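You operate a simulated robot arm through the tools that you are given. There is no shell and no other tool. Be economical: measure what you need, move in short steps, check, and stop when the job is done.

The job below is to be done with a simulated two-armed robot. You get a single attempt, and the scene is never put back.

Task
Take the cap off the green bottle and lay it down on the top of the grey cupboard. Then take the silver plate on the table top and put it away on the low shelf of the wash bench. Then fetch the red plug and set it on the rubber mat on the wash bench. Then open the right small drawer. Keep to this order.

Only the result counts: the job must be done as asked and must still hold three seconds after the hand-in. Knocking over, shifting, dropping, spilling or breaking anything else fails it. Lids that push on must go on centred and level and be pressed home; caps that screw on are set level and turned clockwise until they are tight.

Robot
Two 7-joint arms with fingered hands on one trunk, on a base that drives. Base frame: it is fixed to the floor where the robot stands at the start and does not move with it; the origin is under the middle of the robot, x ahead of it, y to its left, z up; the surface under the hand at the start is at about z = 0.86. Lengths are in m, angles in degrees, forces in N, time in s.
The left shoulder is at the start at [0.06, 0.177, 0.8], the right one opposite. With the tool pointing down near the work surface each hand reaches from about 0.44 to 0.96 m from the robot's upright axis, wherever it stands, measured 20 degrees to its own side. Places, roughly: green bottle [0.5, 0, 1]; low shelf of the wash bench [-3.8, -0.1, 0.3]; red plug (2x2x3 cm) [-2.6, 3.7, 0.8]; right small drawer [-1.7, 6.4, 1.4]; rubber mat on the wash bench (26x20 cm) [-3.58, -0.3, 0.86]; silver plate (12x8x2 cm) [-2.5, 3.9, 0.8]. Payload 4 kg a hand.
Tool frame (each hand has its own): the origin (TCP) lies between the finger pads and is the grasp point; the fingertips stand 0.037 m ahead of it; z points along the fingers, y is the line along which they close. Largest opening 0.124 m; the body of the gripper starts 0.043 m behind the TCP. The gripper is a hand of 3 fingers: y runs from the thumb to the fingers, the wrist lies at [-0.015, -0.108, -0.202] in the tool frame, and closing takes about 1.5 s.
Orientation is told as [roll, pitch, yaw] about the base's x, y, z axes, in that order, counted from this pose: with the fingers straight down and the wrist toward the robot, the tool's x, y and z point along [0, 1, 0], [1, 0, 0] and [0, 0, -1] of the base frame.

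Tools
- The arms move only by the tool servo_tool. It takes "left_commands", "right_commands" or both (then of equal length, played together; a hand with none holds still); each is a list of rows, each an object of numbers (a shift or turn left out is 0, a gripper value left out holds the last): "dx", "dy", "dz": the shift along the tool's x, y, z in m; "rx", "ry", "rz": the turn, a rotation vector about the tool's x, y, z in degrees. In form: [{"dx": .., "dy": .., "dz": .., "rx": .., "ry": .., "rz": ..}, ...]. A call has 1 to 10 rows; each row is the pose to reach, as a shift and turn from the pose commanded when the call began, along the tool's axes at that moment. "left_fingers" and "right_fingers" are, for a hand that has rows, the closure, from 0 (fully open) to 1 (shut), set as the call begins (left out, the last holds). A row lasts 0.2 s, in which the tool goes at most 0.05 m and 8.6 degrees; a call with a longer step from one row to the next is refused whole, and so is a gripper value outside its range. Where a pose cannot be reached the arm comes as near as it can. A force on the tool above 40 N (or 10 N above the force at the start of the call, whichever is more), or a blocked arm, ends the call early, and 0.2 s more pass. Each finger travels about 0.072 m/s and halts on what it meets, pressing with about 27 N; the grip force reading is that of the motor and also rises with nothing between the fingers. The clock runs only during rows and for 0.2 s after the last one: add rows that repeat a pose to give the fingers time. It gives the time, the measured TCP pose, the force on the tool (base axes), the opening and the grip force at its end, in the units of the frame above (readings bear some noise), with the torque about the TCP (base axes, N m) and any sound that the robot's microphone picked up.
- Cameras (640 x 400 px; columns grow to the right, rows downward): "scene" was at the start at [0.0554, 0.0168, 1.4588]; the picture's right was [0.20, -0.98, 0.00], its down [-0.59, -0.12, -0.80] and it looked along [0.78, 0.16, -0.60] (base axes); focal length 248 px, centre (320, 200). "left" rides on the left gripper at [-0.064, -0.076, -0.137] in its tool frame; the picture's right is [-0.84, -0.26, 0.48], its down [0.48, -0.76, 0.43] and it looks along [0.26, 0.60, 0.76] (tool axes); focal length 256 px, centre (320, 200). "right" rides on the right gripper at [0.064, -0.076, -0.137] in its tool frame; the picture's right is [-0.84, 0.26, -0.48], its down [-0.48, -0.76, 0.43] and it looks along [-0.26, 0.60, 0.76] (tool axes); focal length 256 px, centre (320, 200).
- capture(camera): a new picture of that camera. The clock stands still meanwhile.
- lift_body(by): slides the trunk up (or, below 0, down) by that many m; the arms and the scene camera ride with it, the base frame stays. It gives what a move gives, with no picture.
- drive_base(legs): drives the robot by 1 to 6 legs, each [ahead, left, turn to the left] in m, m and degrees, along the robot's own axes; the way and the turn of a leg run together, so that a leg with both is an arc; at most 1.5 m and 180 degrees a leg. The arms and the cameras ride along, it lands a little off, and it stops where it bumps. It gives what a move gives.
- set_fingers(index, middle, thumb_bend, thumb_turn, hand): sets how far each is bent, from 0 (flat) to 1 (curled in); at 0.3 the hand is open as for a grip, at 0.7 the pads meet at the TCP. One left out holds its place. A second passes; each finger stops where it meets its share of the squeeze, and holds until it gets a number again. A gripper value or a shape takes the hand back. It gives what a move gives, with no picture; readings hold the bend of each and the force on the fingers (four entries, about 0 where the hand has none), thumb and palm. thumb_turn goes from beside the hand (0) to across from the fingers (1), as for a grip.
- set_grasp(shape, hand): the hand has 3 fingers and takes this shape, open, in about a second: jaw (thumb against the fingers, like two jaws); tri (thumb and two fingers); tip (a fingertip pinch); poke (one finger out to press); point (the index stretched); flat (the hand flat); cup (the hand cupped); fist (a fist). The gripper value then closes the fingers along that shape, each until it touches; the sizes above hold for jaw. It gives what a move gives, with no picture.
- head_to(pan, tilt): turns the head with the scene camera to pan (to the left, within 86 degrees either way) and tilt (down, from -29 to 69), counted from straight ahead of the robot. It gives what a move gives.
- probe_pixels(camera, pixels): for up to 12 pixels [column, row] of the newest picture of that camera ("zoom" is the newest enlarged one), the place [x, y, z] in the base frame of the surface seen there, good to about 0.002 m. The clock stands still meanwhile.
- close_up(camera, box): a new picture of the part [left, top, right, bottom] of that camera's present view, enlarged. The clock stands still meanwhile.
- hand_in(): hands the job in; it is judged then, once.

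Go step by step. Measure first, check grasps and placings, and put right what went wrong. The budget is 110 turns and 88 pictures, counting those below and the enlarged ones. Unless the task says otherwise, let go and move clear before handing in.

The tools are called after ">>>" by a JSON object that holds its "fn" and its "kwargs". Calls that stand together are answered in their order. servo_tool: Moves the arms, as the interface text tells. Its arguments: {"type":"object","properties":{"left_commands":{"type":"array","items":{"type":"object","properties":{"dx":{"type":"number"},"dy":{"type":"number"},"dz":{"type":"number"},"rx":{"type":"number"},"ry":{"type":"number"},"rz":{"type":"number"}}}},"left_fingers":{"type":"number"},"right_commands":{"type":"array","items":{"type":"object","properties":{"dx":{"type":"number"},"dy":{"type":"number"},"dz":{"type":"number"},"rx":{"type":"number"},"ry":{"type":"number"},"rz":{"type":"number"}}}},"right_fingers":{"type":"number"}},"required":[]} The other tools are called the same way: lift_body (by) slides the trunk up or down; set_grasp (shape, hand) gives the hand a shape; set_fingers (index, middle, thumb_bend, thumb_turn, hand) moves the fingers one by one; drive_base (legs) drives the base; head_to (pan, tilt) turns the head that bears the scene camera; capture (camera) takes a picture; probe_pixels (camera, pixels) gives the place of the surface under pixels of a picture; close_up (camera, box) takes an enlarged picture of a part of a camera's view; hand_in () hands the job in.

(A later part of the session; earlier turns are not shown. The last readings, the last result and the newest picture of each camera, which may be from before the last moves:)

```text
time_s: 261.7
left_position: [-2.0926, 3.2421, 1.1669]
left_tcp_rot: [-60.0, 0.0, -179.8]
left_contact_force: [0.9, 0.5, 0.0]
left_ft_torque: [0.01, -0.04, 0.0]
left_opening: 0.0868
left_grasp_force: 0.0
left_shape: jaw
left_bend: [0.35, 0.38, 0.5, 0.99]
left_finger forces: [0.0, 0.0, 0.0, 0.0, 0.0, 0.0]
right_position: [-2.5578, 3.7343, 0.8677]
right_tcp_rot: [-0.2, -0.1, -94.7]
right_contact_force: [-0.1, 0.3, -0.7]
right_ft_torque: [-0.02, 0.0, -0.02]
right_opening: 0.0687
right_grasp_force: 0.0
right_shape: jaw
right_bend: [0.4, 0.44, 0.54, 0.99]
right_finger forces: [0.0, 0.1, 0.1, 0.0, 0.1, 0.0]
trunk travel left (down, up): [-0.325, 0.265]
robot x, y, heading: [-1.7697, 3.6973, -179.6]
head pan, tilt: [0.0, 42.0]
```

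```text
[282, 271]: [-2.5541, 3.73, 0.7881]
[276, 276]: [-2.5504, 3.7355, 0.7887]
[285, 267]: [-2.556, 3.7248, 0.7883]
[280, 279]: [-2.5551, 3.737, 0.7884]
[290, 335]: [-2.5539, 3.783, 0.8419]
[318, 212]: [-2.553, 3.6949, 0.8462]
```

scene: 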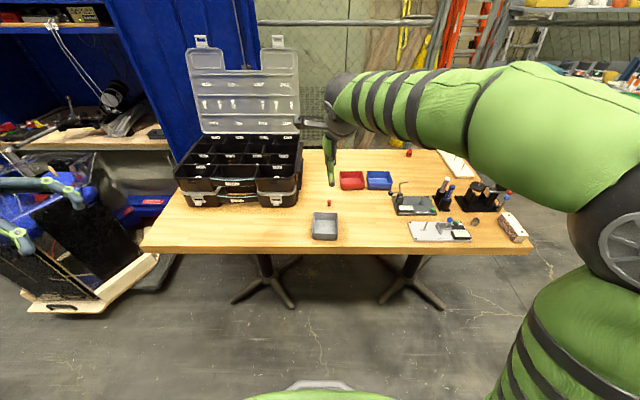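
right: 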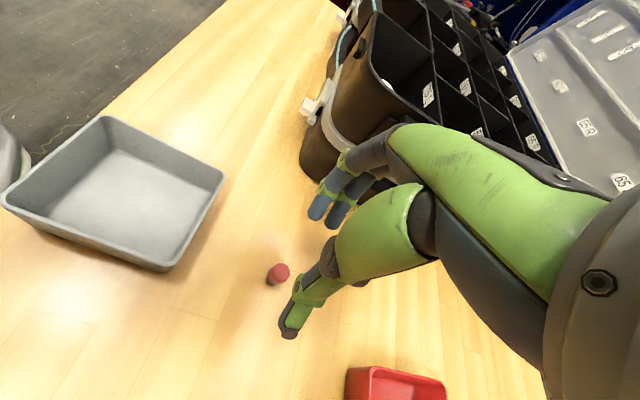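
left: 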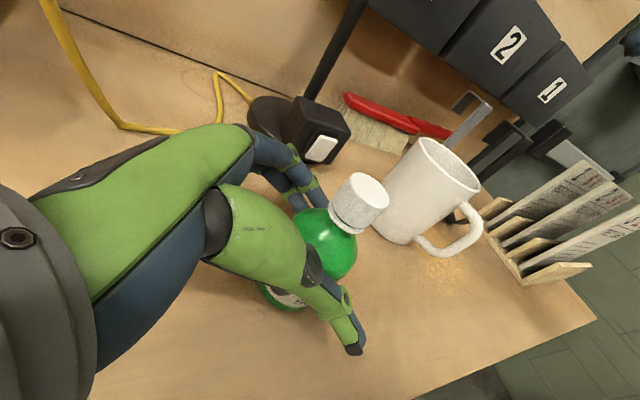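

Thumb (x≈-2.554) and index (x≈-2.553) line up with the plug. I descend and close.

>>> {"fn": "servo_tool", "kwargs": {"right_commands": [{"dz": 0.03}, {"dz": 0.055}, {"dz": 0.066}, {"dz": 0.066}]}}

>>> {"fn": "servo_tool", "kwargs": {"right_commands": [{}, {}, {}, {}, {}, {}, {}], "right_fingers": 0.9}}

>>> {"fn": "servo_tool", "kwargs": {"right_commands": [{"dz": -0.02}, {"dz": -0.05}, {"dz": -0.08}, {"dz": -0.08}]}}

>>> {"fn": "capture", "kwargs": {"camera": "right"}}

```text
time_s: 262.7
left_position: [-2.0925, 3.243, 1.1668]
left_tcp_rot: [-60.0, 0.0, -179.7]
left_contact_force: [-0.7, -0.1, 0.5]
left_ft_torque: [-0.03, -0.01, 0.01]
left_opening: 0.0868
left_grasp_force: 0.1
left_shape: jaw
left_bend: [0.35, 0.38, 0.5, 0.99]
left_finger forces: [0.0, 0.1, 0.0, 0.1, 0.1, 0.0]
right_position: [-2.5578, 3.733, 0.8018]
right_tcp_rot: [-0.2, -0.2, -94.6]
right_contact_force: [-0.4, -1.6, -0.8]
right_ft_torque: [-0.02, 0.01, -0.03]
right_opening: 0.0687
right_grasp_force: 0.0
right_shape: jaw
right_bend: [0.4, 0.44, 0.54, 0.99]
right_finger forces: [0.0, 0.0, 0.0, 0.0, 0.0, 0.0]
trunk travel left (down, up): [-0.325, 0.265]
robot x, y, heading: [-1.77, 3.6982, -179.7]
head pan, tilt: [0.0, 42.0]
```

```text
time_s: 264.3
left_position: [-2.0929, 3.2428, 1.167]
left_tcp_rot: [-60.0, 0.0, -179.8]
left_contact_force: [-0.6, -0.7, 0.2]
left_ft_torque: [-0.03, 0.03, 0.03]
left_opening: 0.0867
left_grasp_force: 0.0
left_shape: jaw
left_bend: [0.35, 0.38, 0.5, 0.99]
left_finger forces: [0.0, 0.0, 0.0, 0.0, 0.0, 0.0]
right_position: [-2.5574, 3.733, 0.803]
right_tcp_rot: [-0.2, -0.1, -94.7]
right_contact_force: [0.2, -0.1, -0.2]
right_ft_torque: [-0.01, -0.02, -0.02]
right_opening: 0.0006
right_grasp_force: 27.3
right_shape: jaw
right_bend: [0.64, 0.7, 0.69, 1.0]
right_finger forces: [19.9, 0.0, 0.0, 0.0, 29.2, 0.0]
trunk travel left (down, up): [-0.325, 0.265]
robot x, y, heading: [-1.764, 3.6973, -180.0]
head pan, tilt: [0.0, 42.0]
```

```text
time_s: 265.3
left_position: [-2.0941, 3.2421, 1.1665]
left_tcp_rot: [-60.0, 0.0, -179.7]
left_contact_force: [0.2, -0.2, 0.0]
left_ft_torque: [-0.04, 0.03, 0.04]
left_opening: 0.0865
left_grasp_force: 0.2
left_shape: jaw
left_bend: [0.35, 0.38, 0.5, 0.99]
left_finger forces: [0.0, 0.0, 0.0, 0.0, 0.1, 0.0]
right_position: [-2.5577, 3.7324, 0.882]
right_tcp_rot: [-0.2, -0.1, -94.7]
right_contact_force: [-0.9, 0.7, 0.4]
right_ft_torque: [0.0, 0.01, 0.0]
right_opening: 0.0007
right_grasp_force: 27.0
right_shape: jaw
right_bend: [0.64, 0.7, 0.69, 1.0]
right_finger forces: [19.9, 0.0, 0.0, 0.0, 29.3, 0.1]
trunk travel left (down, up): [-0.325, 0.265]
robot x, y, heading: [-1.7696, 3.6988, -179.8]
head pan, tilt: [0.0, 42.0]
```

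```text
11 pictures are left
```

right: 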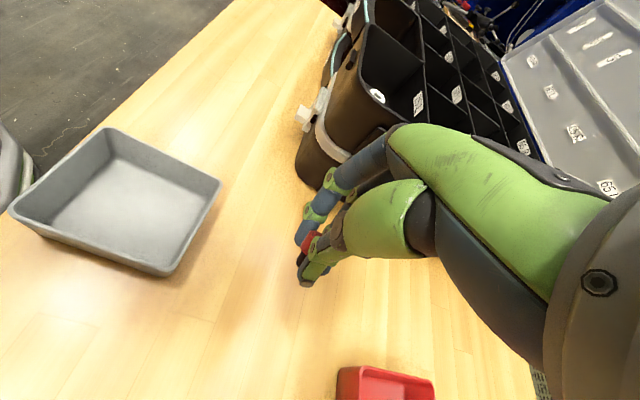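

The red plug shows between the fingertips at (307,240) and is gone from the table. I raise it, draw it in, and drive to the wash bench in front of the mat.

>>> {"fn": "servo_tool", "kwargs": {"right_commands": [{"dz": -0.04}, {"dz": -0.08}, {"dz": -0.12}, {"dz": -0.16}, {"dz": -0.2, "dx": 0.02}, {"dz": -0.2, "dx": 0.06}, {"dz": -0.2, "dx": 0.1}, {"dz": -0.2, "dx": 0.14}, {"dz": -0.2, "dx": 0.17}]}}

>>> {"fn": "drive_base", "kwargs": {"legs": [[-0.57, 0, 0], [0, 1.4, 0], [0, 1.4, 0], [0, 1.23, 0], [1.5, 0, 0]]}}

>>> {"fn": "capture", "kwargs": {"camera": "scene"}}

```text
time_s: 267.3
left_position: [-2.0926, 3.2418, 1.1665]
left_tcp_rot: [-60.0, 0.0, -179.7]
left_contact_force: [-0.6, -0.2, -0.1]
left_ft_torque: [0.02, -0.02, 0.01]
left_opening: 0.0868
left_grasp_force: 0.1
left_shape: jaw
left_bend: [0.35, 0.38, 0.5, 0.99]
left_finger forces: [0.1, 0.0, 0.0, 0.0, 0.1, 0.0]
right_position: [-2.3875, 3.7211, 1.0818]
right_tcp_rot: [-0.2, -0.1, -94.7]
right_contact_force: [-0.5, -0.2, 0.1]
right_ft_torque: [0.01, -0.02, -0.05]
right_opening: 0.0005
right_grasp_force: 26.9
right_shape: jaw
right_bend: [0.64, 0.7, 0.69, 1.0]
right_finger forces: [19.9, 0.0, 0.0, 0.1, 29.3, 0.1]
right hand out of reach, approached as far as the arm can: row 3, 4, 5
trunk travel left (down, up): [-0.325, 0.265]
robot x, y, heading: [-1.7728, 3.6995, -180.0]
head pan, tilt: [0.0, 42.0]
```

```text
time_s: 296.5
left_position: [-2.9374, -0.7891, 1.1675]
left_tcp_rot: [-60.0, -0.1, -179.8]
left_contact_force: [1.4, 0.2, -0.4]
left_ft_torque: [-0.02, 0.02, 0.01]
left_opening: 0.0869
left_grasp_force: 0.1
left_shape: jaw
left_bend: [0.35, 0.38, 0.5, 0.99]
left_finger forces: [0.1, 0.1, 0.1, 0.1, 0.0, 0.1]
right_position: [-3.2311, -0.3112, 1.081]
right_tcp_rot: [-0.2, -0.1, -94.8]
right_contact_force: [-0.2, 0.3, -0.7]
right_ft_torque: [0.01, 0.01, 0.01]
right_opening: 0.0008
right_grasp_force: 27.0
right_shape: jaw
right_bend: [0.64, 0.7, 0.69, 1.0]
right_finger forces: [19.9, 0.0, 0.0, 0.1, 29.3, 0.0]
trunk travel left (down, up): [-0.325, 0.265]
robot x, y, heading: [-2.6089, -0.3335, -179.7]
head pan, tilt: [0.0, 42.0]
```

```text
10 pictures are left
```

scene: 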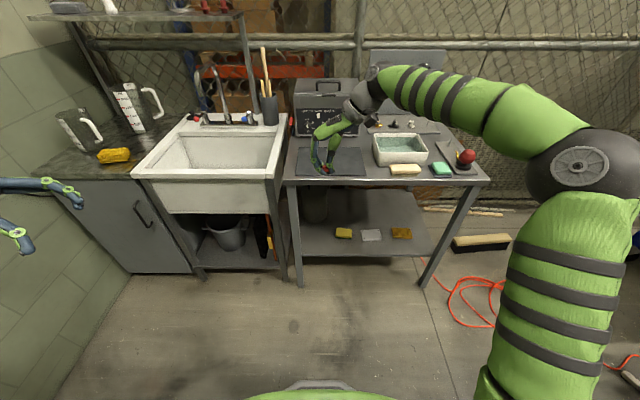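

The plate is still on the shelf (370,235) and the mat is at (330,160). I zoom on the plug in the hand and probe the mat.

>>> {"fn": "probe_pixels", "kwargs": {"camera": "scene", "pixels": [[302, 152], [358, 152], [300, 172], [362, 174], [345, 160], [305, 165], [290, 180]]}}

>>> {"fn": "close_up", "kwargs": {"camera": "scene", "box": [304, 145, 354, 180]}}

>>> {"fn": "probe_pixels", "kwargs": {"camera": "zoom", "pixels": [[320, 280], [330, 290], [300, 300], [310, 320], [280, 290], [350, 300]]}}

```text
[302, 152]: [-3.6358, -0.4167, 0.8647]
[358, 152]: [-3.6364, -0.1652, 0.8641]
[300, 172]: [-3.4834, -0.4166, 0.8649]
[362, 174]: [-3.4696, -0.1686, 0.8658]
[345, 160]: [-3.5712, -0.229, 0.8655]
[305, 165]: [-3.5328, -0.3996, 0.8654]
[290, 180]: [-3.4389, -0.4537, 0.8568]
```

```text
11.43 times, centred on (329, 162) of scene
```

zoom: 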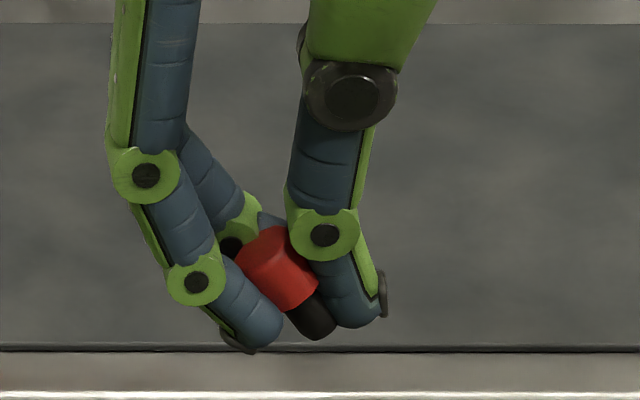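

```text
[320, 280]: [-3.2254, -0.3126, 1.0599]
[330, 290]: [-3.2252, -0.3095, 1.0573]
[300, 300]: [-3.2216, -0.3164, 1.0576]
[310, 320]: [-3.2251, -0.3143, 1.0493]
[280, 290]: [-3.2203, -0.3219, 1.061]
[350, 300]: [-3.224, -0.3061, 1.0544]
```

The mat spans x -3.47…-3.66, y -0.42…-0.165, z 0.865. The plug leans ~30° in the pinch, so I drive closer, tilt the hand -28° to set it upright, and lower near the mat.

>>> {"fn": "drive_base", "kwargs": {"legs": [[0.24, 0, 0]]}}

>>> {"fn": "servo_tool", "kwargs": {"right_commands": [{"dx": -0.021, "rx": -7}, {"dx": -0.042, "rx": -14}, {"dx": -0.063, "rx": -21}, {"dx": -0.085, "rx": -28}, {"dx": -0.085, "dz": 0.04, "rx": -28}, {"dx": -0.085, "dz": 0.08, "rx": -28}, {"dx": -0.085, "dz": 0.12, "rx": -28}, {"dx": -0.085, "dz": 0.155, "rx": -28}, {"dx": -0.085, "dz": 0.155, "rx": -28}]}}

>>> {"fn": "close_up", "kwargs": {"camera": "scene", "box": [260, 110, 400, 200]}}

```text
time_s: 298.3
left_position: [-3.1775, -0.7902, 1.1676]
left_tcp_rot: [-60.0, 0.1, -179.8]
left_contact_force: [-0.5, -0.1, 0.0]
left_ft_torque: [-0.02, 0.0, -0.03]
left_opening: 0.087
left_grasp_force: 0.0
left_shape: jaw
left_bend: [0.35, 0.38, 0.5, 0.99]
left_finger forces: [0.0, 0.0, 0.0, 0.0, 0.0, 0.0]
right_position: [-3.4704, -0.3107, 1.0811]
right_tcp_rot: [-0.1, -0.1, -94.8]
right_contact_force: [0.2, -0.8, 0.6]
right_ft_torque: [0.0, -0.04, 0.04]
right_opening: 0.0008
right_grasp_force: 27.0
right_shape: jaw
right_bend: [0.64, 0.7, 0.69, 1.0]
right_finger forces: [19.8, 0.1, 0.0, 0.0, 29.1, 0.0]
trunk travel left (down, up): [-0.325, 0.265]
robot x, y, heading: [-2.8514, -0.3348, -180.0]
head pan, tilt: [0.0, 42.0]
```

```text
time_s: 300.3
left_position: [-3.1772, -0.7901, 1.167]
left_tcp_rot: [-60.0, 0.0, -180.0]
left_contact_force: [0.2, 0.3, -1.0]
left_ft_torque: [0.03, 0.03, 0.03]
left_opening: 0.0868
left_grasp_force: 0.1
left_shape: jaw
left_bend: [0.35, 0.38, 0.5, 0.99]
left_finger forces: [0.0, 0.0, 0.0, 0.0, 0.0, 0.1]
right_position: [-3.5561, -0.3057, 0.9252]
right_tcp_rot: [-0.2, -28.1, -94.7]
right_contact_force: [1.2, 0.1, -0.4]
right_ft_torque: [-0.02, 0.0, 0.02]
right_opening: 0.0005
right_grasp_force: 26.9
right_shape: jaw
right_bend: [0.64, 0.7, 0.69, 1.0]
right_finger forces: [20.0, 0.1, 0.0, 0.1, 29.4, 0.0]
trunk travel left (down, up): [-0.325, 0.265]
robot x, y, heading: [-2.8554, -0.3383, -180.0]
head pan, tilt: [0.0, 42.0]
```

```text
4.44 times, centred on (330, 155) of scene
```

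zoom: 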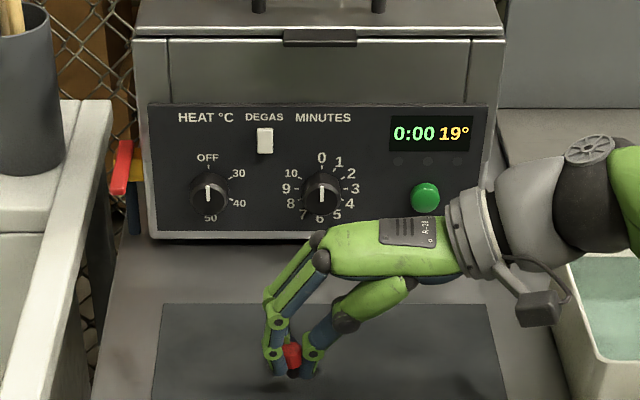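

The plug is nearly upright over the mat. I lower it in small steps to contact.

>>> {"fn": "servo_tool", "kwargs": {"right_commands": [{"dy": -0.0047, "dz": 0.0088}, {"dy": -0.0075, "dz": 0.0141}, {"dy": -0.0089, "dz": 0.0168}, {"dy": -0.0098, "dz": 0.0185}, {"dy": -0.0107, "dz": 0.0203}]}}

>>> {"fn": "close_up", "kwargs": {"camera": "scene", "box": [310, 175, 350, 205]}}

```text
time_s: 301.5
left_position: [-3.1776, -0.7905, 1.167]
left_tcp_rot: [-60.1, 0.0, -179.9]
left_contact_force: [-1.3, 0.4, -0.6]
left_ft_torque: [-0.02, -0.02, -0.03]
left_opening: 0.0868
left_grasp_force: 0.0
left_shape: jaw
left_bend: [0.35, 0.38, 0.5, 0.99]
left_finger forces: [0.0, 0.0, 0.0, 0.1, 0.1, 0.1]
right_position: [-3.557, -0.3053, 0.9044]
right_tcp_rot: [-0.1, -28.0, -94.7]
right_contact_force: [0.4, 1.2, 4.8]
right_ft_torque: [0.06, 0.01, 0.03]
right_opening: 0.0003
right_grasp_force: 27.3
right_shape: jaw
right_bend: [0.64, 0.7, 0.69, 1.0]
right_finger forces: [20.2, 0.1, 0.0, 0.0, 34.2, 0.1]
trunk travel left (down, up): [-0.325, 0.265]
robot x, y, heading: [-2.8502, -0.3378, -179.7]
head pan, tilt: [0.0, 42.0]
```

```text
13.33 times, centred on (330, 190) of scene
```

zoom: 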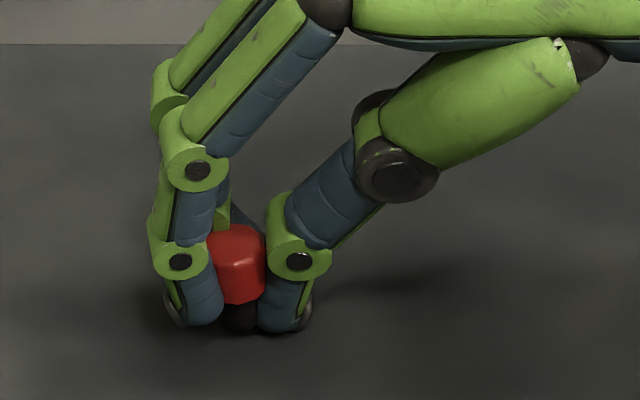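

Contact (5 N), plug upright on the mat. I open the fingers and rise straight up.

>>> {"fn": "servo_tool", "kwargs": {"right_commands": [{}, {}, {}, {}, {"dy": 0.014, "dz": -0.0265}, {"dy": 0.033, "dz": -0.062}, {"dy": 0.052, "dz": -0.097}, {"dy": 0.07, "dz": -0.132}, {"dy": 0.089, "dz": -0.168}], "right_fingers": 0.5}}

>>> {"fn": "close_up", "kwargs": {"camera": "scene", "box": [270, 140, 390, 215]}}

>>> {"fn": "probe_pixels", "kwargs": {"camera": "zoom", "pixels": [[292, 240], [310, 260], [292, 290]]}}

```text
time_s: 303.5
left_position: [-3.1763, -0.7902, 1.1661]
left_tcp_rot: [-59.9, -0.1, -179.9]
left_contact_force: [-0.8, -0.2, 0.8]
left_ft_torque: [0.02, -0.02, -0.02]
left_opening: 0.0867
left_grasp_force: 0.0
left_shape: jaw
left_bend: [0.35, 0.38, 0.5, 0.99]
left_finger forces: [0.0, 0.1, 0.0, 0.1, 0.0, 0.1]
right_position: [-3.5567, -0.3035, 1.0931]
right_tcp_rot: [-0.2, -28.0, -94.8]
right_contact_force: [0.3, -0.5, 0.1]
right_ft_torque: [0.0, -0.03, -0.01]
right_opening: 0.0618
right_grasp_force: 0.0
right_shape: jaw
right_bend: [0.42, 0.46, 0.56, 1.0]
right_finger forces: [0.1, 0.1, 0.0, 0.0, 0.1, 0.1]
trunk travel left (down, up): [-0.325, 0.265]
robot x, y, heading: [-2.8478, -0.3363, -180.0]
head pan, tilt: [0.0, 42.0]
```

```text
5.33 times, centred on (330, 178) of scene
```

zoom: 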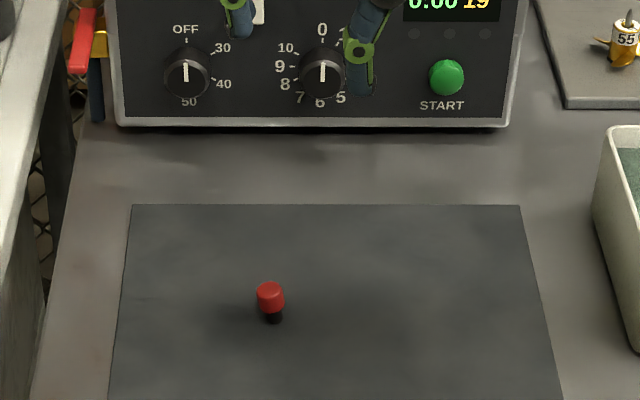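

```text
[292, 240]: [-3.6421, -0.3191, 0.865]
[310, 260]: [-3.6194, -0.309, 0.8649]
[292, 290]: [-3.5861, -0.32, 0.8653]
```

The plug stands on the mat. Now I level the hand, back away and drive to the far wall with the small drawers (about [-1.7, 6.4, 1.4]).

>>> {"fn": "servo_tool", "kwargs": {"right_commands": [{"rx": 7}, {"rx": 14}, {"rx": 21}, {"rx": 28}, {"rx": 28}]}}

>>> {"fn": "drive_base", "kwargs": {"legs": [[-1.5, 0, 0], [0, 0, -90], [1.5, 0, 0], [1.5, 0, 0], [1.5, 0, 0], [0.7, 0.1, 0]]}}

>>> {"fn": "head_to", "kwargs": {"pan": 12, "tilt": 5}}

>>> {"fn": "capture", "kwargs": {"camera": "scene"}}

```text
time_s: 304.7
left_position: [-3.1776, -0.7893, 1.1663]
left_tcp_rot: [-60.0, 0.0, -179.9]
left_contact_force: [-0.1, -0.6, 0.4]
left_ft_torque: [0.01, 0.0, 0.01]
left_opening: 0.0868
left_grasp_force: 0.0
left_shape: jaw
left_bend: [0.35, 0.38, 0.5, 0.99]
left_finger forces: [0.0, 0.0, 0.1, 0.0, 0.0, 0.1]
right_position: [-3.5555, -0.3051, 1.0927]
right_tcp_rot: [-0.2, 0.0, -94.9]
right_contact_force: [0.8, -0.6, 0.6]
right_ft_torque: [0.02, 0.0, 0.01]
right_opening: 0.062
right_grasp_force: 0.0
right_shape: jaw
right_bend: [0.42, 0.46, 0.56, 1.0]
right_finger forces: [0.0, 0.0, 0.0, 0.0, 0.0, 0.0]
trunk travel left (down, up): [-0.325, 0.265]
robot x, y, heading: [-2.8538, -0.3327, -179.9]
head pan, tilt: [0.0, 42.0]
```

```text
time_s: 340.5
left_position: [-1.97, 5.1979, 1.1668]
left_tcp_rot: [-60.0, 0.0, 90.7]
left_contact_force: [0.1, 0.3, -0.7]
left_ft_torque: [0.0, 0.01, 0.01]
left_opening: 0.0869
left_grasp_force: 0.0
left_shape: jaw
left_bend: [0.35, 0.38, 0.5, 0.99]
left_finger forces: [0.0, 0.1, 0.1, 0.0, 0.0, 0.0]
right_position: [-1.488, 5.5791, 1.0932]
right_tcp_rot: [-0.1, -0.1, 175.7]
right_contact_force: [0.3, -0.6, -0.1]
right_ft_torque: [-0.02, 0.02, -0.02]
right_opening: 0.0615
right_grasp_force: 0.1
right_shape: jaw
right_bend: [0.42, 0.46, 0.56, 1.0]
right_finger forces: [0.0, 0.0, 0.1, 0.0, 0.1, 0.1]
trunk travel left (down, up): [-0.325, 0.265]
robot x, y, heading: [-1.511, 4.8754, 90.7]
head pan, tilt: [0.0, 42.0]
```

```text
time_s: 341.5
left_position: [-1.9693, 5.1963, 1.1673]
left_tcp_rot: [-60.0, 0.0, 90.5]
left_contact_force: [0.2, -0.3, 0.0]
left_ft_torque: [0.01, 0.01, 0.02]
left_opening: 0.0866
left_grasp_force: 0.1
left_shape: jaw
left_bend: [0.35, 0.38, 0.5, 0.99]
left_finger forces: [0.0, 0.1, 0.1, 0.1, 0.1, 0.0]
right_position: [-1.4892, 5.5785, 1.0949]
right_tcp_rot: [-0.2, 0.0, 175.8]
right_contact_force: [0.2, -0.7, 1.1]
right_ft_torque: [-0.04, -0.03, -0.03]
right_opening: 0.0618
right_grasp_force: 0.1
right_shape: jaw
right_bend: [0.42, 0.46, 0.56, 1.0]
right_finger forces: [0.0, 0.0, 0.0, 0.0, 0.0, 0.1]
trunk travel left (down, up): [-0.325, 0.265]
robot x, y, heading: [-1.5145, 4.8763, 90.6]
head pan, tilt: [12.0, 5.0]
```

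```text
5 pictures are left
```

scene: 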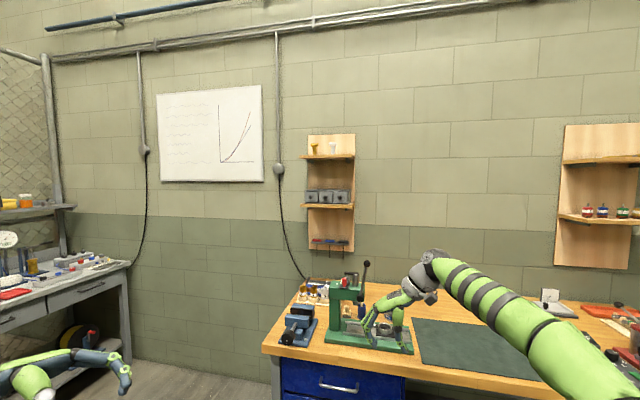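

The left wall rack holds three small grey drawers at (312–345,197); the right one at (341,197) is the target. I zoom in and measure.

>>> {"fn": "close_up", "kwargs": {"camera": "scene", "box": [300, 180, 360, 217]}}

>>> {"fn": "probe_pixels", "kwargs": {"camera": "scene", "pixels": [[341, 193], [341, 197], [326, 197], [312, 197], [341, 206], [341, 212], [310, 160], [300, 300], [275, 340], [340, 280], [366, 265], [362, 310]]}}

```text
10.67 times, centred on (330, 198) of scene
```

zoom: 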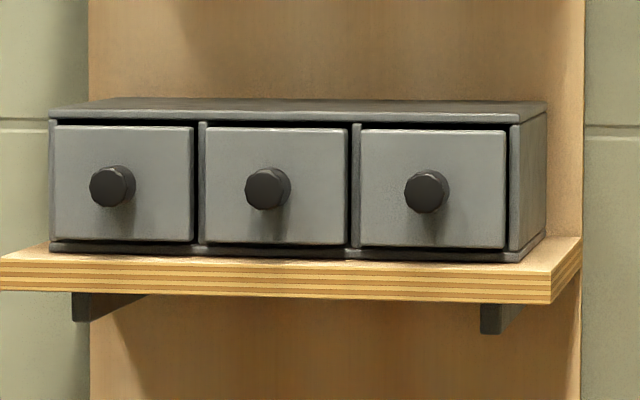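

```text
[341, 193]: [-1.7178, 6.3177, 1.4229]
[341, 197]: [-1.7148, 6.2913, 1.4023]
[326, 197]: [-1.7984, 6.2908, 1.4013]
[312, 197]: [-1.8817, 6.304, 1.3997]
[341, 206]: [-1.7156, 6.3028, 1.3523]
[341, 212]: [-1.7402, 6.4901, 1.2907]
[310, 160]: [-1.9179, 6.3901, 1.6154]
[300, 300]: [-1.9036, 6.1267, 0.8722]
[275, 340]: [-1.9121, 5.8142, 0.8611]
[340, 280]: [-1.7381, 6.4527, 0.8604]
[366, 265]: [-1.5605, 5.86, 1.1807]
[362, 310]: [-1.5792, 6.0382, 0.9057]
```

The right drawer's knob is at (-1.716, 6.2915–6.318, 1.399), ~2.4 cm wide. A press lever stands near (-1.56, 5.86, 1.18), so I will use the left arm from the left side. I first point the left hand forward and draw the right hand in.

>>> {"fn": "servo_tool", "kwargs": {"left_commands": [{"dy": 0.025, "rx": -1.478, "ry": 5.514, "rz": 5.514}, {"dy": 0.05, "rx": -2.956, "ry": 11.03, "rz": 11.03}, {"dy": 0.075, "rx": -4.43, "ry": 16.54, "rz": 16.54}, {"dy": 0.1, "rx": -5.91, "ry": 22.06, "rz": 22.06}, {"dy": 0.125, "rx": -7.39, "ry": 27.57, "rz": 27.57}, {"dy": 0.15, "rx": -8.87, "ry": 33.08, "rz": 33.08}, {"dy": 0.175, "rx": -10.35, "ry": 38.6, "rz": 38.6}, {"dy": 0.2, "rx": -11.82, "ry": 44.11, "rz": 44.11}, {"dy": 0.225, "rx": -13.3, "ry": 49.63, "rz": 49.63}, {"dy": 0.25, "rx": -14.78, "ry": 55.14, "rz": 55.14}], "right_commands": [{"dx": 0.02, "dy": -0.012}, {"dx": 0.04, "dy": -0.024}, {"dx": 0.06, "dy": -0.036}, {"dx": 0.08, "dy": -0.048}, {"dx": 0.1, "dy": -0.06}, {"dx": 0.12, "dy": -0.072}, {"dx": 0.14, "dy": -0.084}, {"dx": 0.16, "dy": -0.096}, {"dx": 0.18, "dy": -0.108}, {"dx": 0.2, "dy": -0.12}]}}

>>> {"fn": "servo_tool", "kwargs": {"left_commands": [{"rx": -1.478, "ry": 5.514, "rz": 5.514}, {"rx": -2.956, "ry": 11.03, "rz": 11.03}, {"rx": -4.43, "ry": 16.54, "rz": 16.54}, {"rx": -5.91, "ry": 22.06, "rz": 22.06}, {"rx": -7.39, "ry": 27.57, "rz": 27.57}, {"rx": -8.87, "ry": 33.08, "rz": 33.08}, {"rx": -10.35, "ry": 38.6, "rz": 38.6}, {"rx": -11.82, "ry": 44.11, "rz": 44.11}, {"rx": -13.3, "ry": 49.63, "rz": 49.63}, {"rx": -14.78, "ry": 55.14, "rz": 55.14}], "left_fingers": 0.5}}

>>> {"fn": "lift_body", "kwargs": {"by": 0.25}}

```text
time_s: 343.7
left_position: [-1.9712, 5.4467, 1.167]
left_tcp_rot: [15.1, -35.3, 45.5]
left_contact_force: [-0.2, -0.4, 0.1]
left_ft_torque: [-0.02, -0.01, 0.01]
left_opening: 0.0865
left_grasp_force: 0.1
left_shape: jaw
left_bend: [0.35, 0.38, 0.5, 0.99]
left_finger forces: [0.0, 0.0, 0.0, 0.0, 0.1, 0.1]
right_position: [-1.3822, 5.3699, 1.0931]
right_tcp_rot: [-0.2, -0.1, 175.6]
right_contact_force: [0.8, 0.7, -0.3]
right_ft_torque: [0.0, -0.05, -0.01]
right_opening: 0.0618
right_grasp_force: 0.1
right_shape: jaw
right_bend: [0.42, 0.46, 0.56, 1.0]
right_finger forces: [0.1, 0.0, 0.0, 0.1, 0.0, 0.0]
trunk travel left (down, up): [-0.325, 0.265]
robot x, y, heading: [-1.5118, 4.8743, 90.8]
head pan, tilt: [12.0, 5.0]
```

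```text
time_s: 345.9
left_position: [-1.9754, 5.4466, 1.1658]
left_tcp_rot: [89.7, 0.0, 1.0]
left_contact_force: [4.5, 2.0, 1.8]
left_ft_torque: [-0.15, 0.07, 0.34]
left_opening: 0.0622
left_grasp_force: 0.0
left_shape: jaw
left_bend: [0.42, 0.46, 0.56, 1.0]
left_finger forces: [0.0, 0.0, 0.0, 0.0, 0.0, 0.1]
left hand out of reach, approached as far as the arm can: row 7
right_position: [-1.3829, 5.3721, 1.0925]
right_tcp_rot: [-0.2, -0.2, 175.8]
right_contact_force: [0.2, 0.1, 0.9]
right_ft_torque: [-0.01, -0.01, 0.01]
right_opening: 0.0618
right_grasp_force: 0.0
right_shape: jaw
right_bend: [0.42, 0.46, 0.56, 1.0]
right_finger forces: [0.1, 0.0, 0.0, 0.0, 0.0, 0.1]
trunk travel left (down, up): [-0.325, 0.265]
robot x, y, heading: [-1.5119, 4.8774, 90.6]
head pan, tilt: [12.0, 5.0]
```

```text
time_s: 348.5
left_position: [-1.9725, 5.4458, 1.4172]
left_tcp_rot: [90.0, -0.1, 0.7]
left_contact_force: [-0.2, -0.9, 0.9]
left_ft_torque: [0.0, 0.0, 0.01]
left_opening: 0.0619
left_grasp_force: 0.0
left_shape: jaw
left_bend: [0.42, 0.46, 0.56, 1.0]
left_finger forces: [0.1, 0.0, 0.0, 0.0, 0.0, 0.0]
right_position: [-1.3822, 5.3715, 1.3426]
right_tcp_rot: [-0.1, -0.1, 175.7]
right_contact_force: [0.1, -0.2, -0.5]
right_ft_torque: [-0.01, 0.02, -0.02]
right_opening: 0.0619
right_grasp_force: 0.1
right_shape: jaw
right_bend: [0.42, 0.46, 0.56, 1.0]
right_finger forces: [0.0, 0.1, 0.1, 0.0, 0.0, 0.1]
trunk travel left (down, up): [-0.575, 0.015]
robot x, y, heading: [-1.5096, 4.8734, 90.8]
head pan, tilt: [12.0, 5.0]
```

The left hand now points forward at z 1.417. I drive 0.5 m to the table, then bring it in front of the knob (stop ~4 cm short).

>>> {"fn": "drive_base", "kwargs": {"legs": [[0.5, 0, -0.6]]}}

>>> {"fn": "servo_tool", "kwargs": {"left_commands": [{"dx": -0.002, "dy": 0.035, "dz": 0.02}, {"dx": -0.004, "dy": 0.07, "dz": 0.04}, {"dx": -0.006, "dy": 0.105, "dz": 0.06}, {"dx": -0.008, "dy": 0.14, "dz": 0.08}, {"dx": -0.01, "dy": 0.175, "dz": 0.1}, {"dx": -0.012, "dy": 0.21, "dz": 0.125}, {"dx": -0.014, "dy": 0.235, "dz": 0.155}, {"dx": -0.015, "dy": 0.25, "dz": 0.185}, {"dx": -0.015, "dy": 0.25, "dz": 0.185}]}}

```text
time_s: 351.5
left_position: [-1.9684, 5.9587, 1.4175]
left_tcp_rot: [89.9, -0.1, -0.2]
left_contact_force: [0.1, 0.0, -0.2]
left_ft_torque: [0.02, 0.0, -0.04]
left_opening: 0.062
left_grasp_force: 0.1
left_shape: jaw
left_bend: [0.42, 0.46, 0.56, 1.0]
left_finger forces: [0.1, 0.1, 0.1, 0.1, 0.1, 0.0]
right_position: [-1.3779, 5.8759, 1.343]
right_tcp_rot: [-0.1, -0.2, 175.0]
right_contact_force: [0.0, 1.0, 0.5]
right_ft_torque: [-0.01, 0.0, 0.03]
right_opening: 0.0618
right_grasp_force: 0.0
right_shape: jaw
right_bend: [0.42, 0.46, 0.56, 1.0]
right_finger forces: [0.0, 0.0, 0.0, 0.0, 0.0, 0.0]
trunk travel left (down, up): [-0.575, 0.015]
robot x, y, heading: [-1.5129, 5.3793, 89.9]
head pan, tilt: [12.0, 5.0]
```

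```text
time_s: 353.5
left_position: [-1.716, 6.1426, 1.4014]
left_tcp_rot: [89.9, -0.2, -0.1]
left_contact_force: [0.7, -0.4, 1.0]
left_ft_torque: [-0.01, -0.01, 0.02]
left_opening: 0.0621
left_grasp_force: 0.2
left_shape: jaw
left_bend: [0.42, 0.46, 0.56, 1.0]
left_finger forces: [0.0, 0.1, 0.0, 0.0, 0.0, 0.1]
right_position: [-1.3786, 5.8742, 1.3426]
right_tcp_rot: [-0.2, -0.1, 174.9]
right_contact_force: [0.7, 0.4, 0.8]
right_ft_torque: [0.0, -0.01, 0.01]
right_opening: 0.062
right_grasp_force: 0.2
right_shape: jaw
right_bend: [0.42, 0.46, 0.56, 1.0]
right_finger forces: [0.0, 0.1, 0.1, 0.1, 0.0, 0.1]
trunk travel left (down, up): [-0.575, 0.015]
robot x, y, heading: [-1.513, 5.3787, 89.8]
head pan, tilt: [12.0, 5.0]
```

In line. I advance 9.5 cm and check with the left camera.

>>> {"fn": "servo_tool", "kwargs": {"left_commands": [{"dy": -0.002, "dz": 0.035}, {"dy": -0.002, "dz": 0.07}, {"dy": -0.002, "dz": 0.095}, {"dy": -0.002, "dz": 0.095}]}}

>>> {"fn": "capture", "kwargs": {"camera": "left"}}

```text
time_s: 354.5
left_position: [-1.7397, 6.1948, 1.3956]
left_tcp_rot: [89.9, -0.2, 0.0]
left_contact_force: [-0.1, -0.6, -0.9]
left_ft_torque: [-0.01, 0.0, 0.02]
left_opening: 0.0619
left_grasp_force: 0.0
left_shape: jaw
left_bend: [0.42, 0.46, 0.56, 1.0]
left_finger forces: [0.0, 0.0, 0.0, 0.0, 0.1, 0.0]
left hand out of reach, approached as far as the arm can: row 1, 2, 3, 4
right_position: [-1.3782, 5.8753, 1.343]
right_tcp_rot: [-0.2, 0.0, 174.9]
right_contact_force: [0.0, 0.9, 0.6]
right_ft_torque: [-0.05, 0.0, 0.02]
right_opening: 0.0618
right_grasp_force: 0.1
right_shape: jaw
right_bend: [0.42, 0.46, 0.56, 1.0]
right_finger forces: [0.1, 0.1, 0.0, 0.0, 0.1, 0.0]
trunk travel left (down, up): [-0.575, 0.015]
robot x, y, heading: [-1.5132, 5.3808, 89.9]
head pan, tilt: [12.0, 5.0]
```

```text
3 pictures are left
```

left: 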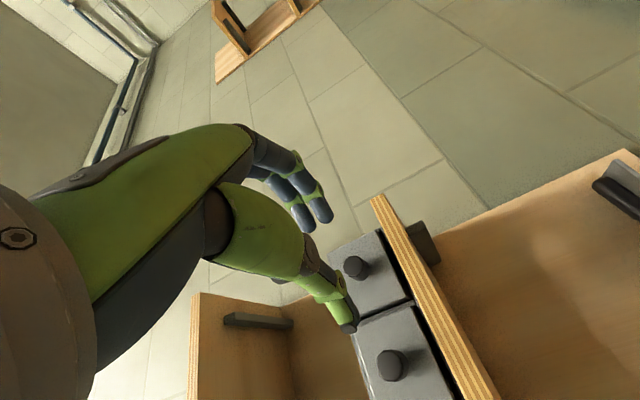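

The arm is at its reach limit and drifted. I back the hand off, move the base 0.065 ahead and 0.13 left (still clear of the table), and re-measure.

>>> {"fn": "servo_tool", "kwargs": {"left_commands": [{"dz": -0.04}, {"dz": -0.08}, {"dz": -0.1}, {"dz": -0.1}]}}

>>> {"fn": "drive_base", "kwargs": {"legs": [[0, 0.13, 0], [0.07, 0, 0]]}}

```text
time_s: 355.5
left_position: [-1.7396, 6.0961, 1.3966]
left_tcp_rot: [89.9, -0.2, 0.0]
left_contact_force: [0.4, -0.4, -0.2]
left_ft_torque: [-0.02, 0.0, 0.03]
left_opening: 0.0618
left_grasp_force: 0.0
left_shape: jaw
left_bend: [0.42, 0.46, 0.56, 1.0]
left_finger forces: [0.0, 0.1, 0.0, 0.1, 0.0, 0.0]
right_position: [-1.3783, 5.8762, 1.3423]
right_tcp_rot: [-0.1, -0.1, 174.9]
right_contact_force: [0.5, -0.3, 0.2]
right_ft_torque: [-0.01, 0.0, -0.02]
right_opening: 0.0617
right_grasp_force: 0.1
right_shape: jaw
right_bend: [0.42, 0.46, 0.56, 1.0]
right_finger forces: [0.0, 0.1, 0.1, 0.1, 0.0, 0.0]
trunk travel left (down, up): [-0.575, 0.015]
robot x, y, heading: [-1.5098, 5.3826, 90.0]
head pan, tilt: [12.0, 5.0]
```

```text
time_s: 357.4
left_position: [-1.8694, 6.1685, 1.3969]
left_tcp_rot: [89.8, -0.1, -0.1]
left_contact_force: [-0.3, 0.3, -0.1]
left_ft_torque: [0.04, 0.04, -0.04]
left_opening: 0.0619
left_grasp_force: 0.1
left_shape: jaw
left_bend: [0.42, 0.46, 0.56, 1.0]
left_finger forces: [0.0, 0.1, 0.0, 0.0, 0.0, 0.0]
right_position: [-1.5102, 5.9484, 1.3421]
right_tcp_rot: [0.0, -0.2, 174.9]
right_contact_force: [-0.2, 0.1, 0.6]
right_ft_torque: [-0.03, -0.01, 0.03]
right_opening: 0.0618
right_grasp_force: 0.1
right_shape: jaw
right_bend: [0.42, 0.46, 0.56, 1.0]
right_finger forces: [0.1, 0.1, 0.1, 0.1, 0.1, 0.0]
trunk travel left (down, up): [-0.575, 0.015]
robot x, y, heading: [-1.6476, 5.4558, 89.9]
head pan, tilt: [12.0, 5.0]
```

Now at (-1.869, 6.169, 1.397). I shift 15 cm right, then go forward so the tips surround the knob.

>>> {"fn": "servo_tool", "kwargs": {"left_commands": [{"dx": 0.001, "dy": 0.04}, {"dx": 0.002, "dy": 0.08}, {"dx": 0.003, "dy": 0.12}, {"dx": 0.004, "dy": 0.15}, {"dx": 0.004, "dy": 0.15}]}}

>>> {"fn": "servo_tool", "kwargs": {"left_commands": [{"dz": 0.03}, {"dz": 0.06}, {"dz": 0.085}, {"dz": 0.085}]}}

```text
time_s: 358.6
left_position: [-1.7517, 6.1472, 1.3982]
left_tcp_rot: [89.9, -0.1, -0.1]
left_contact_force: [-0.2, -0.6, 0.7]
left_ft_torque: [0.03, 0.0, -0.04]
left_opening: 0.0622
left_grasp_force: 0.0
left_shape: jaw
left_bend: [0.42, 0.46, 0.56, 1.0]
left_finger forces: [0.0, 0.0, 0.0, 0.0, 0.0, 0.0]
left hand out of reach, approached as far as the arm can: row 3, 4, 5
right_position: [-1.5113, 5.9457, 1.342]
right_tcp_rot: [-0.1, -0.1, 174.9]
right_contact_force: [0.6, 0.2, 0.0]
right_ft_torque: [-0.01, -0.02, -0.03]
right_opening: 0.0616
right_grasp_force: 0.1
right_shape: jaw
right_bend: [0.42, 0.46, 0.56, 1.0]
right_finger forces: [0.0, 0.0, 0.0, 0.0, 0.0, 0.0]
trunk travel left (down, up): [-0.575, 0.015]
robot x, y, heading: [-1.6459, 5.451, 90.0]
head pan, tilt: [12.0, 5.0]
```

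```text
time_s: 359.6
left_position: [-1.7806, 6.1844, 1.3968]
left_tcp_rot: [89.9, 0.0, -0.2]
left_contact_force: [0.8, 0.0, 0.2]
left_ft_torque: [0.01, -0.02, 0.0]
left_opening: 0.0618
left_grasp_force: 0.1
left_shape: jaw
left_bend: [0.42, 0.46, 0.56, 1.0]
left_finger forces: [0.1, 0.0, 0.0, 0.1, 0.0, 0.1]
left hand out of reach, approached as far as the arm can: row 1, 2, 3, 4
right_position: [-1.5101, 5.9458, 1.3435]
right_tcp_rot: [-0.2, -0.1, 175.0]
right_contact_force: [0.4, -0.1, 0.4]
right_ft_torque: [-0.01, 0.03, -0.03]
right_opening: 0.0619
right_grasp_force: 0.0
right_shape: jaw
right_bend: [0.42, 0.46, 0.56, 1.0]
right_finger forces: [0.1, 0.0, 0.0, 0.0, 0.0, 0.0]
trunk travel left (down, up): [-0.575, 0.015]
robot x, y, heading: [-1.6473, 5.4504, 89.8]
head pan, tilt: [12.0, 5.0]
```

With the hand nearer the body's centre line reach shrinks; further left it was better. I move the hand left first, then drive the base right 0.25 m.

>>> {"fn": "servo_tool", "kwargs": {"left_commands": [{"dz": -0.04}, {"dz": -0.08, "dy": -0.02}, {"dz": -0.08, "dy": -0.06}, {"dz": -0.08, "dy": -0.1}, {"dz": -0.08, "dy": -0.14}, {"dz": -0.08, "dy": -0.18}, {"dz": -0.08, "dy": -0.2}]}}

>>> {"fn": "drive_base", "kwargs": {"legs": [[0, -0.26, 0]]}}

```text
time_s: 361.2
left_position: [-1.9832, 6.1052, 1.395]
left_tcp_rot: [89.8, -0.2, -0.2]
left_contact_force: [-0.5, 0.5, 0.6]
left_ft_torque: [-0.04, -0.01, 0.03]
left_opening: 0.0619
left_grasp_force: 0.1
left_shape: jaw
left_bend: [0.42, 0.46, 0.56, 1.0]
left_finger forces: [0.0, 0.0, 0.1, 0.0, 0.1, 0.1]
right_position: [-1.5112, 5.9447, 1.3422]
right_tcp_rot: [-0.1, -0.1, 174.9]
right_contact_force: [-0.3, -1.0, -0.2]
right_ft_torque: [0.01, 0.03, -0.03]
right_opening: 0.0618
right_grasp_force: 0.0
right_shape: jaw
right_bend: [0.42, 0.46, 0.56, 1.0]
right_finger forces: [0.0, 0.0, 0.0, 0.0, 0.1, 0.0]
trunk travel left (down, up): [-0.575, 0.015]
robot x, y, heading: [-1.6486, 5.4534, 90.0]
head pan, tilt: [12.0, 5.0]
```

```text
time_s: 363.0
left_position: [-1.7221, 6.1055, 1.3947]
left_tcp_rot: [89.9, -0.1, -0.2]
left_contact_force: [0.6, 0.3, 0.5]
left_ft_torque: [0.0, -0.01, 0.0]
left_opening: 0.0621
left_grasp_force: 0.0
left_shape: jaw
left_bend: [0.42, 0.46, 0.56, 1.0]
left_finger forces: [0.0, 0.1, 0.0, 0.0, 0.0, 0.0]
right_position: [-1.2496, 5.9449, 1.3427]
right_tcp_rot: [-0.1, -0.2, 174.8]
right_contact_force: [-0.6, 0.2, 0.0]
right_ft_torque: [0.0, -0.02, 0.0]
right_opening: 0.0617
right_grasp_force: 0.1
right_shape: jaw
right_bend: [0.42, 0.46, 0.56, 1.0]
right_finger forces: [0.0, 0.0, 0.1, 0.0, 0.0, 0.0]
trunk travel left (down, up): [-0.575, 0.015]
robot x, y, heading: [-1.3842, 5.4542, 90.0]
head pan, tilt: [12.0, 5.0]
```

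Lined up at (-1.722, 6.106, 1.395). I advance to the knob.

>>> {"fn": "servo_tool", "kwargs": {"left_commands": [{"dx": 0.003, "dy": 0.002, "dz": 0.04}, {"dx": 0.006, "dy": 0.0025, "dz": 0.08}, {"dx": 0.006, "dy": 0.0025, "dz": 0.11}, {"dx": 0.006, "dy": 0.0025, "dz": 0.135}, {"dx": 0.006, "dy": 0.0025, "dz": 0.135}]}}

>>> {"fn": "capture", "kwargs": {"camera": "left"}}

```text
time_s: 364.2
left_position: [-1.7199, 6.2411, 1.4004]
left_tcp_rot: [89.9, -0.1, -0.3]
left_contact_force: [0.8, 0.1, 0.2]
left_ft_torque: [0.01, -0.02, -0.01]
left_opening: 0.0623
left_grasp_force: 0.0
left_shape: jaw
left_bend: [0.42, 0.46, 0.56, 1.0]
left_finger forces: [0.0, 0.0, 0.0, 0.0, 0.0, 0.1]
right_position: [-1.2506, 5.9438, 1.3424]
right_tcp_rot: [-0.2, 0.0, 175.0]
right_contact_force: [-0.5, 0.9, 0.0]
right_ft_torque: [-0.06, -0.01, 0.04]
right_opening: 0.0618
right_grasp_force: 0.1
right_shape: jaw
right_bend: [0.42, 0.46, 0.56, 1.0]
right_finger forces: [0.1, 0.1, 0.0, 0.0, 0.0, 0.0]
trunk travel left (down, up): [-0.575, 0.015]
robot x, y, heading: [-1.3898, 5.4498, 89.6]
head pan, tilt: [12.0, 5.0]
```

```text
2 pictures are left
```

left: 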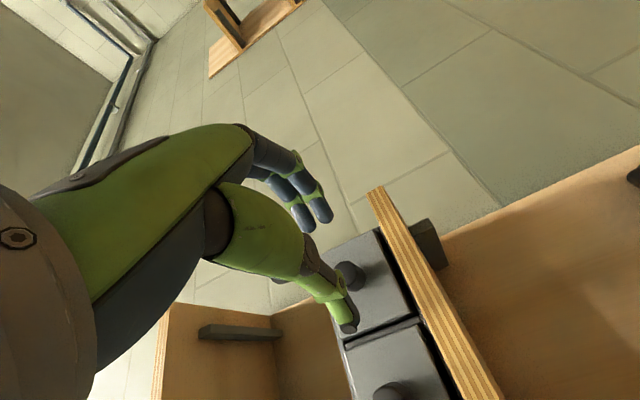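

I probe the knob and fingertips in this view for exact centring.

>>> {"fn": "probe_pixels", "kwargs": {"camera": "left", "pixels": [[340, 272], [345, 268], [350, 275], [358, 275], [352, 266], [345, 282], [348, 322], [342, 310], [322, 212], [300, 218]]}}

```text
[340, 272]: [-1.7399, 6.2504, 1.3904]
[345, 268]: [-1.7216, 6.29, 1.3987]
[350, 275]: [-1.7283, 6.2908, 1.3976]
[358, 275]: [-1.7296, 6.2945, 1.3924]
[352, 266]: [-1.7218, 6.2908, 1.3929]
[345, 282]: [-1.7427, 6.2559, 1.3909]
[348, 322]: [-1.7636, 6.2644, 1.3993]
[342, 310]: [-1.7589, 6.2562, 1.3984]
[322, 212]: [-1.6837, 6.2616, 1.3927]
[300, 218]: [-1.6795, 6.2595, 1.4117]
```

Knob centre about (-1.717, 1.399) and tips straddle it evenly (x -1.763 and -1.682). I advance 3.8 cm and close.

>>> {"fn": "servo_tool", "kwargs": {"left_commands": [{"dz": 0.02}, {"dz": 0.038}, {"dz": 0.038}]}}

>>> {"fn": "servo_tool", "kwargs": {"left_commands": [{}, {}, {}, {}, {}, {}], "left_fingers": 0.9}}

```text
time_s: 365.0
left_position: [-1.7212, 6.28, 1.4012]
left_tcp_rot: [89.8, 0.0, -0.2]
left_contact_force: [-0.1, -0.6, -0.2]
left_ft_torque: [0.0, 0.01, -0.04]
left_opening: 0.062
left_grasp_force: 0.1
left_shape: jaw
left_bend: [0.42, 0.46, 0.56, 1.0]
left_finger forces: [0.1, 0.1, 0.1, 0.0, 0.0, 0.1]
right_position: [-1.2514, 5.945, 1.3433]
right_tcp_rot: [-0.2, -0.2, 174.9]
right_contact_force: [-0.5, -1.4, 0.3]
right_ft_torque: [0.04, 0.02, 0.0]
right_opening: 0.0618
right_grasp_force: 0.0
right_shape: jaw
right_bend: [0.42, 0.46, 0.56, 1.0]
right_finger forces: [0.1, 0.0, 0.0, 0.1, 0.1, 0.1]
trunk travel left (down, up): [-0.575, 0.015]
robot x, y, heading: [-1.3872, 5.4493, 89.7]
head pan, tilt: [12.0, 5.0]
```

```text
time_s: 366.4
left_position: [-1.7229, 6.2783, 1.4013]
left_tcp_rot: [90.0, -0.2, 0.0]
left_contact_force: [-9.7, -8.8, -2.3]
left_ft_torque: [-0.03, 0.06, -0.05]
left_opening: 0.0275
left_grasp_force: 26.8
left_shape: jaw
left_bend: [0.72, 0.68, 0.6, 1.0]
left_finger forces: [13.0, 9.4, 0.0, 0.0, 28.3, 0.0]
right_position: [-1.2512, 5.9435, 1.343]
right_tcp_rot: [-0.2, 0.0, 174.9]
right_contact_force: [-0.1, 0.3, -0.5]
right_ft_torque: [-0.03, -0.03, -0.01]
right_opening: 0.0617
right_grasp_force: 0.1
right_shape: jaw
right_bend: [0.42, 0.46, 0.56, 1.0]
right_finger forces: [0.0, 0.0, 0.0, 0.0, 0.0, 0.0]
trunk travel left (down, up): [-0.575, 0.015]
robot x, y, heading: [-1.3884, 5.4504, 89.9]
head pan, tilt: [12.0, 5.0]
```

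The knob is gripped (0.0275 m, 27 N). I pull straight back in small steps.

>>> {"fn": "servo_tool", "kwargs": {"left_commands": [{"dz": -0.01}, {"dz": -0.02}, {"dz": -0.03}, {"dz": -0.04}, {"dz": -0.04}]}}

```text
time_s: 367.6
left_position: [-1.7223, 6.2378, 1.4006]
left_tcp_rot: [90.0, -0.2, -0.2]
left_contact_force: [-9.5, 0.6, 1.0]
left_ft_torque: [0.03, 0.01, -0.03]
left_opening: 0.0265
left_grasp_force: 27.1
left_shape: jaw
left_bend: [0.72, 0.68, 0.6, 1.0]
left_finger forces: [11.7, 9.5, 0.1, 0.0, 26.2, 0.1]
right_position: [-1.2521, 5.9453, 1.3423]
right_tcp_rot: [-0.2, -0.1, 174.9]
right_contact_force: [0.3, 0.0, -0.1]
right_ft_torque: [0.02, 0.01, -0.02]
right_opening: 0.0616
right_grasp_force: 0.0
right_shape: jaw
right_bend: [0.42, 0.46, 0.56, 1.0]
right_finger forces: [0.2, 0.0, 0.0, 0.0, 0.0, 0.0]
trunk travel left (down, up): [-0.575, 0.015]
robot x, y, heading: [-1.3877, 5.4542, 89.8]
head pan, tilt: [12.0, 5.0]
```

The grip still holds the knob while moving back 4 cm, so the drawer is sliding. I pull 5 cm more, watching the force.

>>> {"fn": "servo_tool", "kwargs": {"left_commands": [{"dz": -0.01}, {"dz": -0.02}, {"dz": -0.03}, {"dz": -0.04}, {"dz": -0.05}, {"dz": -0.05}]}}

>>> {"fn": "head_to", "kwargs": {"pan": 20, "tilt": 20}}

>>> {"fn": "close_up", "kwargs": {"camera": "scene", "box": [220, 80, 420, 205]}}

```text
time_s: 369.0
left_position: [-1.7214, 6.1889, 1.4003]
left_tcp_rot: [89.7, -0.2, -0.1]
left_contact_force: [-9.0, 1.3, -2.3]
left_ft_torque: [-0.02, 0.05, -0.07]
left_opening: 0.0263
left_grasp_force: 26.5
left_shape: jaw
left_bend: [0.72, 0.68, 0.6, 1.0]
left_finger forces: [12.4, 9.3, 0.0, 0.0, 26.2, 0.1]
right_position: [-1.2525, 5.9453, 1.3425]
right_tcp_rot: [0.0, 0.0, 174.9]
right_contact_force: [0.0, 0.5, -0.3]
right_ft_torque: [-0.02, 0.01, 0.04]
right_opening: 0.0617
right_grasp_force: 0.1
right_shape: jaw
right_bend: [0.42, 0.46, 0.56, 1.0]
right_finger forces: [0.0, 0.0, 0.1, 0.0, 0.1, 0.0]
trunk travel left (down, up): [-0.575, 0.015]
robot x, y, heading: [-1.3871, 5.4505, 89.9]
head pan, tilt: [12.0, 5.0]
```

```text
time_s: 369.8
left_position: [-1.7223, 6.1891, 1.4008]
left_tcp_rot: [89.9, -0.2, -0.1]
left_contact_force: [-9.4, 0.3, -2.0]
left_ft_torque: [-0.01, 0.03, -0.06]
left_opening: 0.0265
left_grasp_force: 26.7
left_shape: jaw
left_bend: [0.72, 0.68, 0.6, 1.0]
left_finger forces: [12.4, 9.2, 0.0, 0.1, 26.7, 0.1]
right_position: [-1.2524, 5.946, 1.3418]
right_tcp_rot: [0.0, 0.0, 174.9]
right_contact_force: [-0.2, 0.8, -0.2]
right_ft_torque: [-0.01, -0.04, -0.03]
right_opening: 0.062
right_grasp_force: 0.0
right_shape: jaw
right_bend: [0.42, 0.46, 0.56, 1.0]
right_finger forces: [0.0, 0.1, 0.0, 0.1, 0.0, 0.0]
trunk travel left (down, up): [-0.575, 0.015]
robot x, y, heading: [-1.3866, 5.4512, 89.8]
head pan, tilt: [20.0, 20.0]
```

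```text
3.20 times, centred on (320, 142) of scene
```

zoom: 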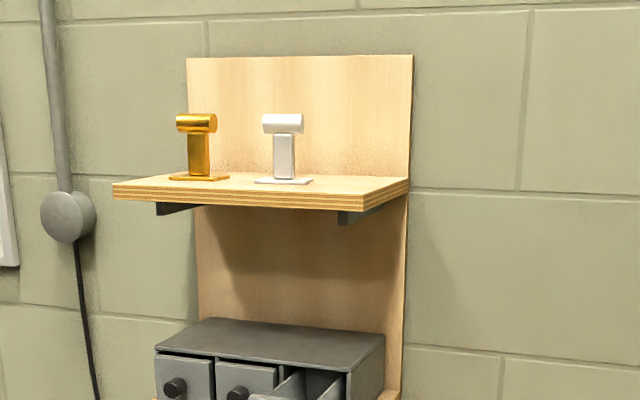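

The right drawer is clearly out (its sides show at zoom (300,385)), about 9 cm so far. I pull slightly more to feel for the stop.

>>> {"fn": "servo_tool", "kwargs": {"left_commands": [{"dz": -0.006}, {"dz": -0.012}, {"dz": -0.018}, {"dz": -0.018}]}}

```text
time_s: 370.8
left_position: [-1.7228, 6.1744, 1.3998]
left_tcp_rot: [89.8, -0.2, -0.1]
left_contact_force: [-8.8, 23.4, 4.9]
left_ft_torque: [0.16, -0.01, -0.05]
left_opening: 0.0242
left_grasp_force: 27.4
left_shape: jaw
left_bend: [0.64, 0.69, 0.61, 1.0]
left_finger forces: [9.9, 10.2, 0.0, 0.0, 20.4, 0.0]
right_position: [-1.2516, 5.9483, 1.3421]
right_tcp_rot: [-0.1, -0.1, 174.9]
right_contact_force: [0.7, 0.2, -0.2]
right_ft_torque: [0.02, 0.02, 0.02]
right_opening: 0.062
right_grasp_force: 0.0
right_shape: jaw
right_bend: [0.42, 0.46, 0.56, 1.0]
right_finger forces: [0.0, 0.0, 0.1, 0.0, 0.1, 0.0]
trunk travel left (down, up): [-0.575, 0.015]
robot x, y, heading: [-1.3882, 5.4502, 89.8]
head pan, tilt: [20.0, 20.0]
```

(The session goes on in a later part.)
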